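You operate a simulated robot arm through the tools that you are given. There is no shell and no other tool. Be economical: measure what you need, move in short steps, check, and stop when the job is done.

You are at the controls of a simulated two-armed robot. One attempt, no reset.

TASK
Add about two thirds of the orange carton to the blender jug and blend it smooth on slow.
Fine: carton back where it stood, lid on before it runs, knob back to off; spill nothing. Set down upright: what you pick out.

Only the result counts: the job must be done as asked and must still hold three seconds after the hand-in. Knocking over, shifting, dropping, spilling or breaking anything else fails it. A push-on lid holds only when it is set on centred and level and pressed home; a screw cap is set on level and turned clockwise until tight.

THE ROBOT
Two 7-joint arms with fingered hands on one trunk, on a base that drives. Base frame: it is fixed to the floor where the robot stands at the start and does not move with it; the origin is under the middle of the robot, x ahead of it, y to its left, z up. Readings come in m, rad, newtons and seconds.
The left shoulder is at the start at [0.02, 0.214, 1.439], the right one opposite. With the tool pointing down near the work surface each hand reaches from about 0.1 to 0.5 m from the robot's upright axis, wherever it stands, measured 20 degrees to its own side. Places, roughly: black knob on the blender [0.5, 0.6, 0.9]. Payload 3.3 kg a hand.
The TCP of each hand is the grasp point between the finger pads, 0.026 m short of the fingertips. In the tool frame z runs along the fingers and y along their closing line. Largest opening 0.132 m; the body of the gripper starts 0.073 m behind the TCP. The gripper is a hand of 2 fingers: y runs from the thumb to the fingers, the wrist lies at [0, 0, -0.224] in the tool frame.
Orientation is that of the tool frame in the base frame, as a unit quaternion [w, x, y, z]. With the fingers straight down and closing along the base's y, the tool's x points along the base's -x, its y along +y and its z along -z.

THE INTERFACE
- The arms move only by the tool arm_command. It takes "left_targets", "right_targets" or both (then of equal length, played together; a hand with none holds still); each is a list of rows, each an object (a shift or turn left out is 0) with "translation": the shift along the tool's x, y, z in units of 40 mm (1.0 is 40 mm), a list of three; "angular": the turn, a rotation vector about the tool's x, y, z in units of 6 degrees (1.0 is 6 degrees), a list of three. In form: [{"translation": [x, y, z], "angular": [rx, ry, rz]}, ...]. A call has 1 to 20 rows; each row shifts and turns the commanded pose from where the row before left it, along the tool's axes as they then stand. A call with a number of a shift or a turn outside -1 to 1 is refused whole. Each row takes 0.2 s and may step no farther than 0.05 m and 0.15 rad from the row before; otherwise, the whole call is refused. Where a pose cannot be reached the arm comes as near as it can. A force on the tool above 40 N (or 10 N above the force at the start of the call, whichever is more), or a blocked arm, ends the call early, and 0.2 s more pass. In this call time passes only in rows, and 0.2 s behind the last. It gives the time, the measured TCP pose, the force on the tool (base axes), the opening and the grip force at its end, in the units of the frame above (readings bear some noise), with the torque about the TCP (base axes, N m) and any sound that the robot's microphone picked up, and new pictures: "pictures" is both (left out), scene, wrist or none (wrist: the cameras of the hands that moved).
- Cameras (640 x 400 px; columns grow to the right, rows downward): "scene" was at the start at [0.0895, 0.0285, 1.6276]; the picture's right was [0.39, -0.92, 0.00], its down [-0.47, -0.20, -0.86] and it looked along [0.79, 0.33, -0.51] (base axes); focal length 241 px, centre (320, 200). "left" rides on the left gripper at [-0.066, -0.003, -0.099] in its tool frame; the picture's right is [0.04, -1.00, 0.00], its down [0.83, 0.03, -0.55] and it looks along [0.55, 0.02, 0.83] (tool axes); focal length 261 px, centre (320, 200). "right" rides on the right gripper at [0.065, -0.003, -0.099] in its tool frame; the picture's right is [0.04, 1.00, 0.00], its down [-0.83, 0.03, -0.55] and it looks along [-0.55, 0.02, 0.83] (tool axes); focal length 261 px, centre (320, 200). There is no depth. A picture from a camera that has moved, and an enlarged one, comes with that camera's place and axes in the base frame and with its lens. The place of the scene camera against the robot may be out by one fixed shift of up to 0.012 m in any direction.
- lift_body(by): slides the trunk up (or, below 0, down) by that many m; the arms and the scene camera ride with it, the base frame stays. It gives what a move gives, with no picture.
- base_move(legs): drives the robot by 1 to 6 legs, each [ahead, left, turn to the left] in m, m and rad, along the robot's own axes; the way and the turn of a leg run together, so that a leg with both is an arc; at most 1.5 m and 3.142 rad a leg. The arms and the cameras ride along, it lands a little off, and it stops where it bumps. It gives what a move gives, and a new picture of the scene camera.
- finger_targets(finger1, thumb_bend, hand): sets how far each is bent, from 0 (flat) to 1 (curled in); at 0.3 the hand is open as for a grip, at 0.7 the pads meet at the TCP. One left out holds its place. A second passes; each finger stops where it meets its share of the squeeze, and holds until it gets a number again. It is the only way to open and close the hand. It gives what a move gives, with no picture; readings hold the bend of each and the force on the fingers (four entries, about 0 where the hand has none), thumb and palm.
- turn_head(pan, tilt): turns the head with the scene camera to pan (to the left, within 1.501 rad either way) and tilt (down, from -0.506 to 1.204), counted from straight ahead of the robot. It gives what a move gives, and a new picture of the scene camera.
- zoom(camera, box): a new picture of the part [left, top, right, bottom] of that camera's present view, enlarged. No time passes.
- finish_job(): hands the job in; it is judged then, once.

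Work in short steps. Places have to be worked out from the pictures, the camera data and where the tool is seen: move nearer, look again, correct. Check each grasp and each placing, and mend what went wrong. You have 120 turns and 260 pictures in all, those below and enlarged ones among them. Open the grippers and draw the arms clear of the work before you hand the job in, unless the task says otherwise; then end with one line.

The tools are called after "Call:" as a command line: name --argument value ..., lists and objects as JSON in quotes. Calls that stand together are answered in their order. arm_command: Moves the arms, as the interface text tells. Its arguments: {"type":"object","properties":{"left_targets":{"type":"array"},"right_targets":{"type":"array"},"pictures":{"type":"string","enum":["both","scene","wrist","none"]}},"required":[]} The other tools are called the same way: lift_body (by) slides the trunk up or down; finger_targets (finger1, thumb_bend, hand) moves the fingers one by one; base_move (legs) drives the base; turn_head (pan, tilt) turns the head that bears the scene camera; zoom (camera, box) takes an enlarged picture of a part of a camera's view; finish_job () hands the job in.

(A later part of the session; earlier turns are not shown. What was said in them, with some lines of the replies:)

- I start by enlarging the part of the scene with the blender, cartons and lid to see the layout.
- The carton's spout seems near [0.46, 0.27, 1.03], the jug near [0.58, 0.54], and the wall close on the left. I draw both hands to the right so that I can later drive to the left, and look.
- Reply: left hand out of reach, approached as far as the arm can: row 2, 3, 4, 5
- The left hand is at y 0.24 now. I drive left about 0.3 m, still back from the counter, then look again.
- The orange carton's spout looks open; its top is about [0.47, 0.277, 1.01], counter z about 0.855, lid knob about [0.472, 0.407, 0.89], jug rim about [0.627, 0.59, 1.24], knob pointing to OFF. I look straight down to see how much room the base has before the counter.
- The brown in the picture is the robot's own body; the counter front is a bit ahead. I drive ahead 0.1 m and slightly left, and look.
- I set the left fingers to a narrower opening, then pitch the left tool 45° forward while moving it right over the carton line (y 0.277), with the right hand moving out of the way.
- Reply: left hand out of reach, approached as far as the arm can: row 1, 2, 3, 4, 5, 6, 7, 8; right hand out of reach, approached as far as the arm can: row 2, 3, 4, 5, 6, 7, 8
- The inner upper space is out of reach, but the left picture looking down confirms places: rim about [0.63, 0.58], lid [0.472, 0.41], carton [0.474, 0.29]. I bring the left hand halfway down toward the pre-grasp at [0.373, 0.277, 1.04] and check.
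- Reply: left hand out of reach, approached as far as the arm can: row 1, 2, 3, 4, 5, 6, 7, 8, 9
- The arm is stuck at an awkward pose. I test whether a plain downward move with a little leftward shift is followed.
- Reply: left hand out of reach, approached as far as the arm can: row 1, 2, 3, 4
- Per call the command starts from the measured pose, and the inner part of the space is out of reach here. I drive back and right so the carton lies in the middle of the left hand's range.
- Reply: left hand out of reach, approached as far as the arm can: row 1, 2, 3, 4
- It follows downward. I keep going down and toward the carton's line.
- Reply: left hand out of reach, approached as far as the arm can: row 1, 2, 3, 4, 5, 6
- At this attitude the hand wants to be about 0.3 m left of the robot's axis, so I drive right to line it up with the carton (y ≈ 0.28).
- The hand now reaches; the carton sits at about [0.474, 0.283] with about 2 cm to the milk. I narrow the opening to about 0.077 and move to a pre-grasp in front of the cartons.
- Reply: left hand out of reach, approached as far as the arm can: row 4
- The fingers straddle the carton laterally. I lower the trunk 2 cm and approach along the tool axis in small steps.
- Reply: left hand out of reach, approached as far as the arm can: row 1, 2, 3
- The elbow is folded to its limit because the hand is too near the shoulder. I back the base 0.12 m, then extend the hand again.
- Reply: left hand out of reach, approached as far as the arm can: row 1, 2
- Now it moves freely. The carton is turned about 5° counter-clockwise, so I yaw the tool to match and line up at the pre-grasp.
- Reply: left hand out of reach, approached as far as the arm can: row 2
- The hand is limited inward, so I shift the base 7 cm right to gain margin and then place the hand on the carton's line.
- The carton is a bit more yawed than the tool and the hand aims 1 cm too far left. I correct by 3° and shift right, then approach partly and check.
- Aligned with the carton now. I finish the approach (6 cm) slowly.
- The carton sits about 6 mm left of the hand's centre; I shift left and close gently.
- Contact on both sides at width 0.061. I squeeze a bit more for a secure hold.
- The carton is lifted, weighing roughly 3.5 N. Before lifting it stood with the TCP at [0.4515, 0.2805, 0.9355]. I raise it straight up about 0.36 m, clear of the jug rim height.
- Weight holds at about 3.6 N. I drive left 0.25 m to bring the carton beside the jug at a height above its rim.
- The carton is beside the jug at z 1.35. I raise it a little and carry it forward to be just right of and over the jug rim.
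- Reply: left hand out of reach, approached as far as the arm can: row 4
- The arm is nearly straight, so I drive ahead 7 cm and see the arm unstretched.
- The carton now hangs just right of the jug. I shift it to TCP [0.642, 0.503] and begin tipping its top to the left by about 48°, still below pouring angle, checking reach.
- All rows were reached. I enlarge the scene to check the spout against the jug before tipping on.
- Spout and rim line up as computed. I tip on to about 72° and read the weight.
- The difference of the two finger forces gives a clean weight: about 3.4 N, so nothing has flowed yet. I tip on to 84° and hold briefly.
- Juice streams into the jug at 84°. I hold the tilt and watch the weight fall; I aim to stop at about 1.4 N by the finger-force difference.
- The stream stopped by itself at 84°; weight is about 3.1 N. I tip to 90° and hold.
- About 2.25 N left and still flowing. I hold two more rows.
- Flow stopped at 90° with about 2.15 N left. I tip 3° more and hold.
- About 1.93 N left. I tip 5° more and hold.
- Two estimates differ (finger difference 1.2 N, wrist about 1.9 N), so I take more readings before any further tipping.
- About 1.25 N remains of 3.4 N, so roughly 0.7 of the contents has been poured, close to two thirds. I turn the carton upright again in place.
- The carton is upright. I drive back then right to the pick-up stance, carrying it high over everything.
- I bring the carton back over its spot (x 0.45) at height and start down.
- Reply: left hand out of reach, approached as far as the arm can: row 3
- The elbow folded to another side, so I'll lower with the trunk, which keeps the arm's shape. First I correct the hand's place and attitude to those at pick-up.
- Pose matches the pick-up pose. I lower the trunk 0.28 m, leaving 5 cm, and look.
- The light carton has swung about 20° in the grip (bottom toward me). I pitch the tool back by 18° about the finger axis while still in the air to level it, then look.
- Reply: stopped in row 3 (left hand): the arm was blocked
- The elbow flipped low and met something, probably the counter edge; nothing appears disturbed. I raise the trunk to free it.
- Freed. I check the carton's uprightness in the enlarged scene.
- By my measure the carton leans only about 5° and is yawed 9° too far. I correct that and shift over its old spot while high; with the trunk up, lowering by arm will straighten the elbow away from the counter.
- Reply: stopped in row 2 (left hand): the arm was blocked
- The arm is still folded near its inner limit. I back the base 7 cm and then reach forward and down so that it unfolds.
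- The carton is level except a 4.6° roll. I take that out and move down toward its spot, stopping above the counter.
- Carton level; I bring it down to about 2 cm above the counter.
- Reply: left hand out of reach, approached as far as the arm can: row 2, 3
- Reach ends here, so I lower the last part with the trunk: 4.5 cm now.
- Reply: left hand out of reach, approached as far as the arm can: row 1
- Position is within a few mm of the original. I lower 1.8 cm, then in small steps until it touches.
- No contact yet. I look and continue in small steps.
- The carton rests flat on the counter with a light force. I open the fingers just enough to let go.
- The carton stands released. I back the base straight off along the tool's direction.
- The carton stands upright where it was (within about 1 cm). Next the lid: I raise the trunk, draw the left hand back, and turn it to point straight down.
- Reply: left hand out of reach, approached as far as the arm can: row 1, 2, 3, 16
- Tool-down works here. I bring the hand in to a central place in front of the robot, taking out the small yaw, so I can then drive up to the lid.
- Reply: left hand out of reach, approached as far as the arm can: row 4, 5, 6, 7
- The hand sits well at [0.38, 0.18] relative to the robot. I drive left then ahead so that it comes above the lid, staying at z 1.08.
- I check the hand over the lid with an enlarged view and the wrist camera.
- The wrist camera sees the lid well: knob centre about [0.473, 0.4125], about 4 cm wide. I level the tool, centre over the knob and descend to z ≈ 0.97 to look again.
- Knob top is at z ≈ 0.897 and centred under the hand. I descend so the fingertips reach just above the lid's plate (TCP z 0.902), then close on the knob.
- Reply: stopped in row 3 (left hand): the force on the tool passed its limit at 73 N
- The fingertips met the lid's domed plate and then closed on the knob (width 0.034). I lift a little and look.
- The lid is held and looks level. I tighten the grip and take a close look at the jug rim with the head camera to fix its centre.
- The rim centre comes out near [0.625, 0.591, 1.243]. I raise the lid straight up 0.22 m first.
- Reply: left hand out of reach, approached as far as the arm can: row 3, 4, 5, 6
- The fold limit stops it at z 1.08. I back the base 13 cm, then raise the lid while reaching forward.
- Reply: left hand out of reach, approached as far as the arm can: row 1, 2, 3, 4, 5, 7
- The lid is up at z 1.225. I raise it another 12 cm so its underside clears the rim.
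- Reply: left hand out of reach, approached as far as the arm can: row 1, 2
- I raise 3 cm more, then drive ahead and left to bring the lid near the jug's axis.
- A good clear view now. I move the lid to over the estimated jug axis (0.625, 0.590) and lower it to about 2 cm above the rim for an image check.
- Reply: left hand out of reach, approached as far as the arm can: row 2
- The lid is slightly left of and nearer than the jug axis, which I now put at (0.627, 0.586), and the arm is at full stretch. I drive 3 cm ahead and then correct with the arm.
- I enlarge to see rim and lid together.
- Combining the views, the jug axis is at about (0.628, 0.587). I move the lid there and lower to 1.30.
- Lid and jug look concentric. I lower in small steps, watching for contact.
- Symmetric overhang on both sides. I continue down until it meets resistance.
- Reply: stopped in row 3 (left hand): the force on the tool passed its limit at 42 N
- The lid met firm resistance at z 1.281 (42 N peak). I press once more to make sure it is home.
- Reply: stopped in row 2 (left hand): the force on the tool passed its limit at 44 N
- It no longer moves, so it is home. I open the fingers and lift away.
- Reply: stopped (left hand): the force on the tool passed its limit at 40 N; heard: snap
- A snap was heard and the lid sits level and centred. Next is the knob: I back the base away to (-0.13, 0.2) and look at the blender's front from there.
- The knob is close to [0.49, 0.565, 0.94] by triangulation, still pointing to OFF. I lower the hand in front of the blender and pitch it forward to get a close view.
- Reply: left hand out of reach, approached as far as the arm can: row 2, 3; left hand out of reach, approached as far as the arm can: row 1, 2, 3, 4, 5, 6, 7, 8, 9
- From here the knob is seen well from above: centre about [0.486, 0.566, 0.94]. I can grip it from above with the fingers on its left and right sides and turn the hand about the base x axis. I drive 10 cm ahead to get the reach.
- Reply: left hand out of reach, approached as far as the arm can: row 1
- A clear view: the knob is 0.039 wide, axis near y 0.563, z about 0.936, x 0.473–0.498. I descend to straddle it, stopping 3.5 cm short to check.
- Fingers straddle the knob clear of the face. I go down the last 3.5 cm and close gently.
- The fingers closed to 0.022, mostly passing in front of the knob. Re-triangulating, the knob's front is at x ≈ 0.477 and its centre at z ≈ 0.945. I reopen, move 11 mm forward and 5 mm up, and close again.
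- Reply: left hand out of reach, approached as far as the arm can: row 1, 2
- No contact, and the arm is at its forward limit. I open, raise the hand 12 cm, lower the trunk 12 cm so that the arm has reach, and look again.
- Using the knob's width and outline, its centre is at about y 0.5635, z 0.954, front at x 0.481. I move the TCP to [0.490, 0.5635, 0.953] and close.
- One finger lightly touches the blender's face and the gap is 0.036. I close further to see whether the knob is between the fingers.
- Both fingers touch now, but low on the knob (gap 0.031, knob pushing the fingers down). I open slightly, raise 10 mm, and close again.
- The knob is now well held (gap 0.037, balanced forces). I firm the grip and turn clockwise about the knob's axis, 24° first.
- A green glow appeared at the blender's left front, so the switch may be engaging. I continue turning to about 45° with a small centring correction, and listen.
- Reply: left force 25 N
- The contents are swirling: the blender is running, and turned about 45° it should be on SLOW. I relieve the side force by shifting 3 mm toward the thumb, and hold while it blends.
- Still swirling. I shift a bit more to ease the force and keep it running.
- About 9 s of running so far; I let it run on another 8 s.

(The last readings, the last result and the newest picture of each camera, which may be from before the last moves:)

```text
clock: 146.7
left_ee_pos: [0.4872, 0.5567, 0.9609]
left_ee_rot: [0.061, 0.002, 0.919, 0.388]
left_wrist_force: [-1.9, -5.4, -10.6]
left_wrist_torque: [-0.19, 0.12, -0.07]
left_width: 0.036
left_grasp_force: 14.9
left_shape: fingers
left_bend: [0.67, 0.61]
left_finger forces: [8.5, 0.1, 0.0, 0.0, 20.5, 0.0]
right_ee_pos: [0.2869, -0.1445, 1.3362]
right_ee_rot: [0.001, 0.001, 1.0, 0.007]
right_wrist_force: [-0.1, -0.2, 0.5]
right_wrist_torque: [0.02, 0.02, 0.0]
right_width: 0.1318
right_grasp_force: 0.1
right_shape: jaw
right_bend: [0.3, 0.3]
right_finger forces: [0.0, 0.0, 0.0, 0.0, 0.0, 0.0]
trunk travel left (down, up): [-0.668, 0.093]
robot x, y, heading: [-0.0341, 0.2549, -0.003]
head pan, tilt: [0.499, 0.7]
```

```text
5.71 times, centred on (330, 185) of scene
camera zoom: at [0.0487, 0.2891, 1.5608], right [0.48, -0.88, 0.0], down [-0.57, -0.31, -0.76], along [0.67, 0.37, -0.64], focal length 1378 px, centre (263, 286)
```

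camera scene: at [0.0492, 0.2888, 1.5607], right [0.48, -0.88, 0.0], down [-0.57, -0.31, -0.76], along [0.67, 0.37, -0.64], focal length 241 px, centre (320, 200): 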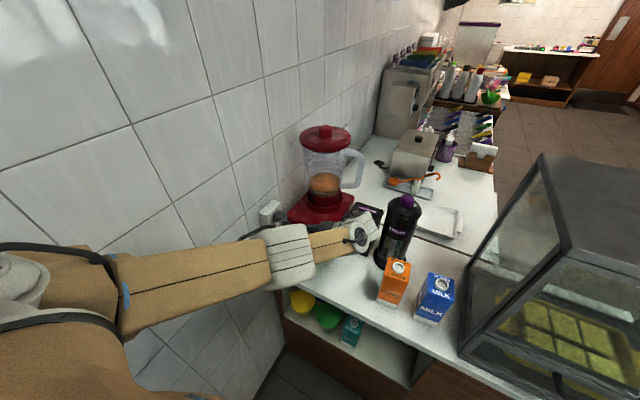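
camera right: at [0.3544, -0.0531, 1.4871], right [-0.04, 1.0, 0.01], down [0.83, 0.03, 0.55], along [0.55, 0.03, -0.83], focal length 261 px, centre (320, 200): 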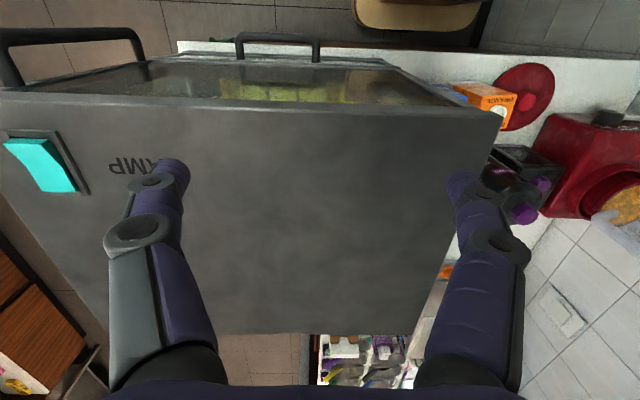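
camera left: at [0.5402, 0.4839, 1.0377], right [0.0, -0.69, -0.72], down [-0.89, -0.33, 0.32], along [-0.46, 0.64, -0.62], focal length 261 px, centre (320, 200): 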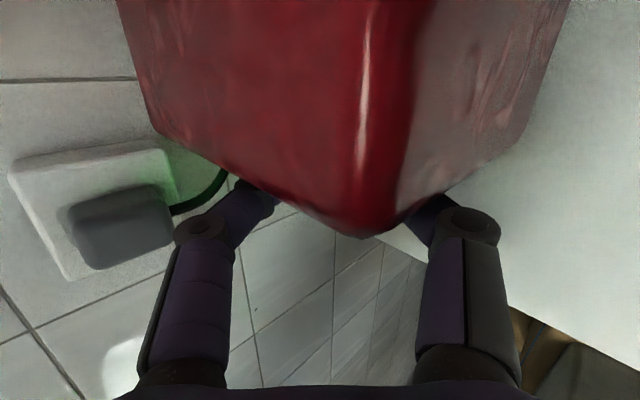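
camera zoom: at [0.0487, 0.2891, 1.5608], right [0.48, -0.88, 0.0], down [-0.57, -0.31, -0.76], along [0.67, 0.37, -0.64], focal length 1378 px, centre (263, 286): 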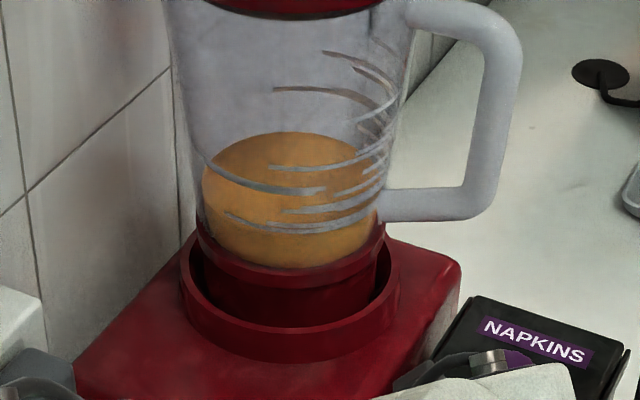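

The mix is now even and smooth. I run it 2 s more, then turn the knob back counter-clockwise 45°.

Call:
arm_command --left_targets '[{}, {}, {}, {}, {}, {}, {}, {}, {"angular": [0.993, 0.046, -0.113]}, {"angular": [0.993, 0.046, -0.113]}, {"angular": [0.993, 0.046, -0.113]}, {"angular": [0.993, 0.046, -0.113]}, {"angular": [0.993, 0.046, -0.113]}, {"angular": [0.993, 0.046, -0.113]}, {"angular": [0.993, 0.046, -0.113]}, {"angular": [0.5, 0.023, -0.057]}]' --pictures "both"

Call:
zoom --camera "scene" --box '[270, 120, 390, 270]'

```text
clock: 150.1
left_ee_pos: [0.4873, 0.5579, 0.9606]
left_ee_rot: [0.058, -0.024, 0.998, 0.006]
left_wrist_force: [0.3, 5.5, -2.7]
left_wrist_torque: [0.2, 0.02, 0.03]
left_width: 0.0358
left_grasp_force: 12.3
left_shape: fingers
left_bend: [0.6, 0.66]
left_finger forces: [14.3, 0.1, 0.0, 0.1, 10.3, 0.2]
right_ee_pos: [0.2855, -0.1436, 1.3365]
right_ee_rot: [0.001, 0.002, 1.0, 0.006]
right_wrist_force: [-0.3, 0.1, 0.6]
right_wrist_torque: [0.01, -0.02, 0.0]
right_width: 0.132
right_grasp_force: 0.0
right_shape: jaw
right_bend: [0.3, 0.3]
right_finger forces: [0.0, 0.0, 0.1, 0.0, 0.0, 0.1]
trunk travel left (down, up): [-0.668, 0.093]
robot x, y, heading: [-0.0342, 0.2554, -0.0]
head pan, tilt: [0.499, 0.7]
camera scene: at [0.0482, 0.2905, 1.5608], right [0.48, -0.88, 0.0], down [-0.57, -0.31, -0.76], along [0.67, 0.37, -0.64], focal length 241 px, centre (320, 200)
camera left: at [0.5403, 0.5566, 1.0671], right [0.01, -1.0, -0.01], down [-0.89, -0.01, 0.45], along [-0.45, 0.01, -0.89], focal length 261 px, centre (320, 200)
```

scene: 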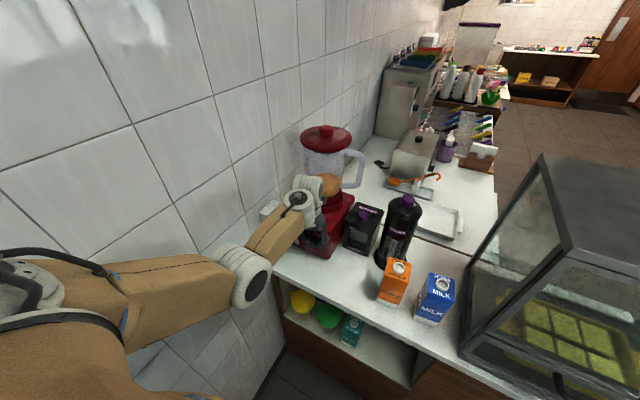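
left: 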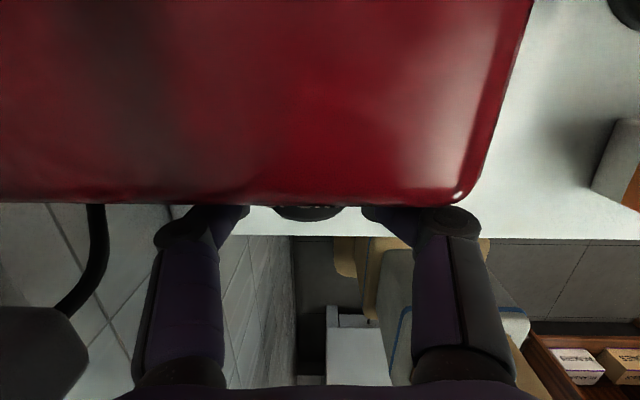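

```text
2.67 times, centred on (330, 195) of scene
camera zoom: at [0.0482, 0.2905, 1.5608], right [0.48, -0.88, 0.0], down [-0.57, -0.31, -0.76], along [0.67, 0.37, -0.64], focal length 643 px, centre (293, 213)
```

zoom: 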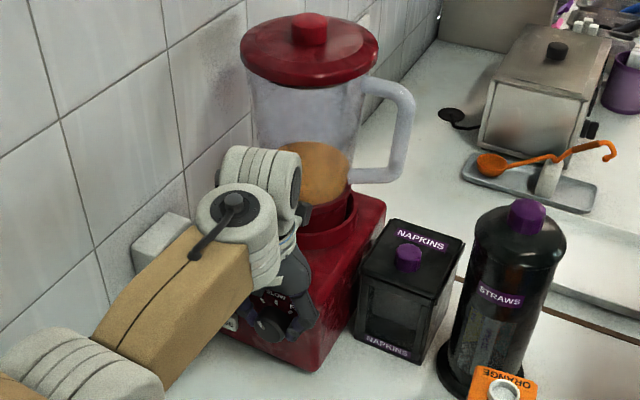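

No swirl and no glow: it is off. I open the fingers and lift the hand clear to see the pointer.

Call:
finger_targets --hand "left" --finger1 0.47 --thumb_bend 0.47

Call:
arm_command --left_targets '[{"translation": [0.15, 0, 0]}, {"translation": [0.1, 0, -0.75]}, {"translation": [0.1, 0, -0.75]}, {"translation": [0.0, 0, -0.75]}]' --pictures "none"

Call:
zoom --camera "scene" --box '[280, 180, 380, 260]'

```text
clock: 151.1
left_ee_pos: [0.4862, 0.5569, 0.9614]
left_ee_rot: [0.057, -0.023, 0.998, 0.006]
left_wrist_force: [-0.2, 0.6, 0.0]
left_wrist_torque: [-0.01, 0.01, -0.01]
left_width: 0.076
left_grasp_force: 0.1
left_shape: fingers
left_bend: [0.47, 0.47]
left_finger forces: [0.0, 0.0, 0.1, 0.0, 0.0, 0.1]
right_ee_pos: [0.2859, -0.1453, 1.3359]
right_ee_rot: [0.001, 0.002, 1.0, 0.005]
right_wrist_force: [0.1, 0.0, -1.1]
right_wrist_torque: [0.0, 0.01, -0.01]
right_width: 0.1319
right_grasp_force: 0.1
right_shape: jaw
right_bend: [0.3, 0.3]
right_finger forces: [0.0, 0.0, 0.0, 0.0, 0.0, 0.1]
trunk travel left (down, up): [-0.668, 0.093]
robot x, y, heading: [-0.0327, 0.2543, 0.001]
head pan, tilt: [0.499, 0.7]
```

```text
clock: 152.1
left_ee_pos: [0.4614, 0.5562, 1.05]
left_ee_rot: [0.057, -0.023, 0.998, 0.007]
left_wrist_force: [-0.9, -0.5, 0.2]
left_wrist_torque: [-0.01, -0.02, 0.04]
left_width: 0.0763
left_grasp_force: 0.1
left_shape: fingers
left_bend: [0.47, 0.47]
left_finger forces: [0.0, 0.0, 0.0, 0.1, 0.0, 0.0]
right_ee_pos: [0.2841, -0.1451, 1.3368]
right_ee_rot: [0.001, 0.003, 1.0, 0.007]
right_wrist_force: [0.4, -0.2, 1.8]
right_wrist_torque: [0.04, 0.0, -0.03]
right_width: 0.1318
right_grasp_force: 0.0
right_shape: jaw
right_bend: [0.3, 0.3]
right_finger forces: [0.1, 0.0, 0.0, 0.0, 0.0, 0.0]
trunk travel left (down, up): [-0.668, 0.093]
robot x, y, heading: [-0.0351, 0.2558, -0.001]
head pan, tilt: [0.499, 0.7]
```

```text
5.00 times, centred on (330, 220) of scene
camera zoom: at [0.0477, 0.2894, 1.5609], right [0.48, -0.88, 0.0], down [-0.57, -0.31, -0.76], along [0.67, 0.37, -0.64], focal length 1206 px, centre (270, 100)
```

zoom: 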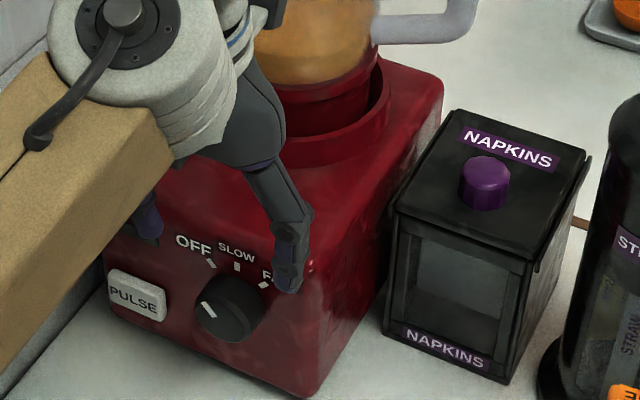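

The pointer points toward OFF; I enlarge more to check it is exact.

Call:
zoom --camera "scene" --box '[305, 220, 345, 255]'

```text
11.43 times, centred on (325, 238) of scene
camera zoom: at [0.0477, 0.2894, 1.5609], right [0.48, -0.88, 0.0], down [-0.57, -0.31, -0.76], along [0.67, 0.37, -0.64], focal length 2756 px, centre (263, -229)
```

zoom: 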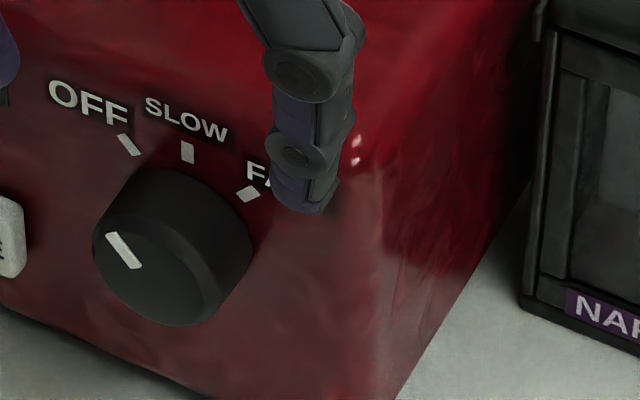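

The pointer is parallel to the OFF tick. I back the robot away from the counter and open the left hand fully.

Call:
base_move --legs '[[-0.25, 0, 0]]'

Call:
finger_targets --hand "left" --finger1 0.3 --thumb_bend 0.3

Call:
zoom --camera "scene" --box '[280, 80, 480, 280]'

```text
clock: 153.9
left_ee_pos: [0.2088, 0.5586, 1.0501]
left_ee_rot: [0.057, -0.025, 0.998, 0.006]
left_wrist_force: [0.1, 0.4, 0.0]
left_wrist_torque: [0.02, 0.02, -0.03]
left_width: 0.0761
left_grasp_force: 0.1
left_shape: fingers
left_bend: [0.47, 0.47]
left_finger forces: [0.0, 0.0, 0.1, 0.1, 0.0, 0.1]
right_ee_pos: [0.0363, -0.1432, 1.3362]
right_ee_rot: [0.002, -0.001, 1.0, 0.007]
right_wrist_force: [0.0, -0.2, 0.0]
right_wrist_torque: [0.03, 0.01, -0.01]
right_width: 0.1318
right_grasp_force: 0.1
right_shape: jaw
right_bend: [0.3, 0.3]
right_finger forces: [0.0, 0.1, 0.0, 0.1, 0.0, 0.0]
trunk travel left (down, up): [-0.668, 0.093]
robot x, y, heading: [-0.2835, 0.2582, 0.005]
head pan, tilt: [0.499, 0.7]
camera scene: at [-0.2044, 0.2893, 1.5609], right [0.48, -0.88, 0.0], down [-0.56, -0.31, -0.77], along [0.67, 0.37, -0.64], focal length 241 px, centre (320, 200)
```

scene: 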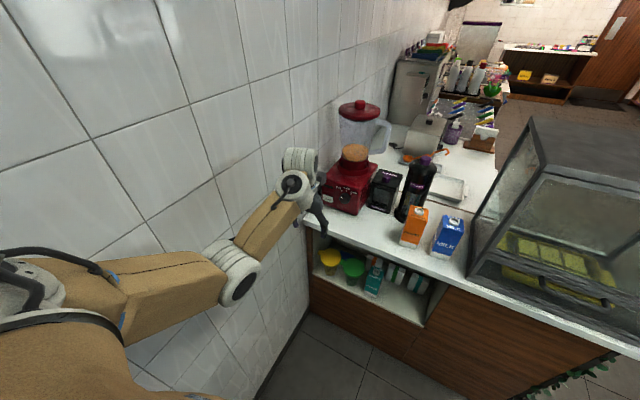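

```text
clock: 154.9
left_ee_pos: [0.2095, 0.559, 1.0488]
left_ee_rot: [0.056, -0.026, 0.998, 0.008]
left_wrist_force: [0.1, -0.6, 0.2]
left_wrist_torque: [0.02, -0.02, 0.04]
left_width: 0.133
left_grasp_force: 0.0
left_shape: fingers
left_bend: [0.3, 0.3]
left_finger forces: [0.0, 0.0, 0.0, 0.0, 0.1, 0.1]
right_ee_pos: [0.0351, -0.1437, 1.3369]
right_ee_rot: [0.0, -0.001, 1.0, 0.007]
right_wrist_force: [0.3, -0.2, -0.8]
right_wrist_torque: [-0.02, 0.01, -0.03]
right_width: 0.1321
right_grasp_force: 0.1
right_shape: jaw
right_bend: [0.3, 0.3]
right_finger forces: [0.0, 0.0, 0.1, 0.0, 0.0, 0.1]
trunk travel left (down, up): [-0.668, 0.093]
robot x, y, heading: [-0.2846, 0.2573, 0.005]
head pan, tilt: [0.499, 0.7]
```

```text
2.00 times, centred on (380, 180) of scene
camera zoom: at [-0.2035, 0.2893, 1.5609], right [0.48, -0.88, 0.0], down [-0.56, -0.31, -0.76], along [0.67, 0.37, -0.64], focal length 482 px, centre (200, 240)
```

zoom: 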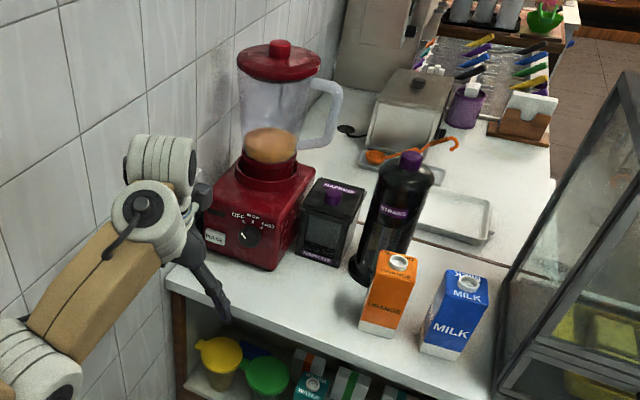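

Everything is in order: lid on, knob at OFF, mix smooth, carton upright in its place, no spill visible, and both hands open and clear. I hand in the job.

Call:
finish_job

```text
The job is handed in.
```

I poured about 0.7 of the orange carton into the jug, judged by its weight (about 3.4 N before, 1.25 N after). With the lid on, I blended it smooth on slow, then turned the knob back to OFF. The carton stands upright about 1 cm left of its old spot, and I saw no spill.
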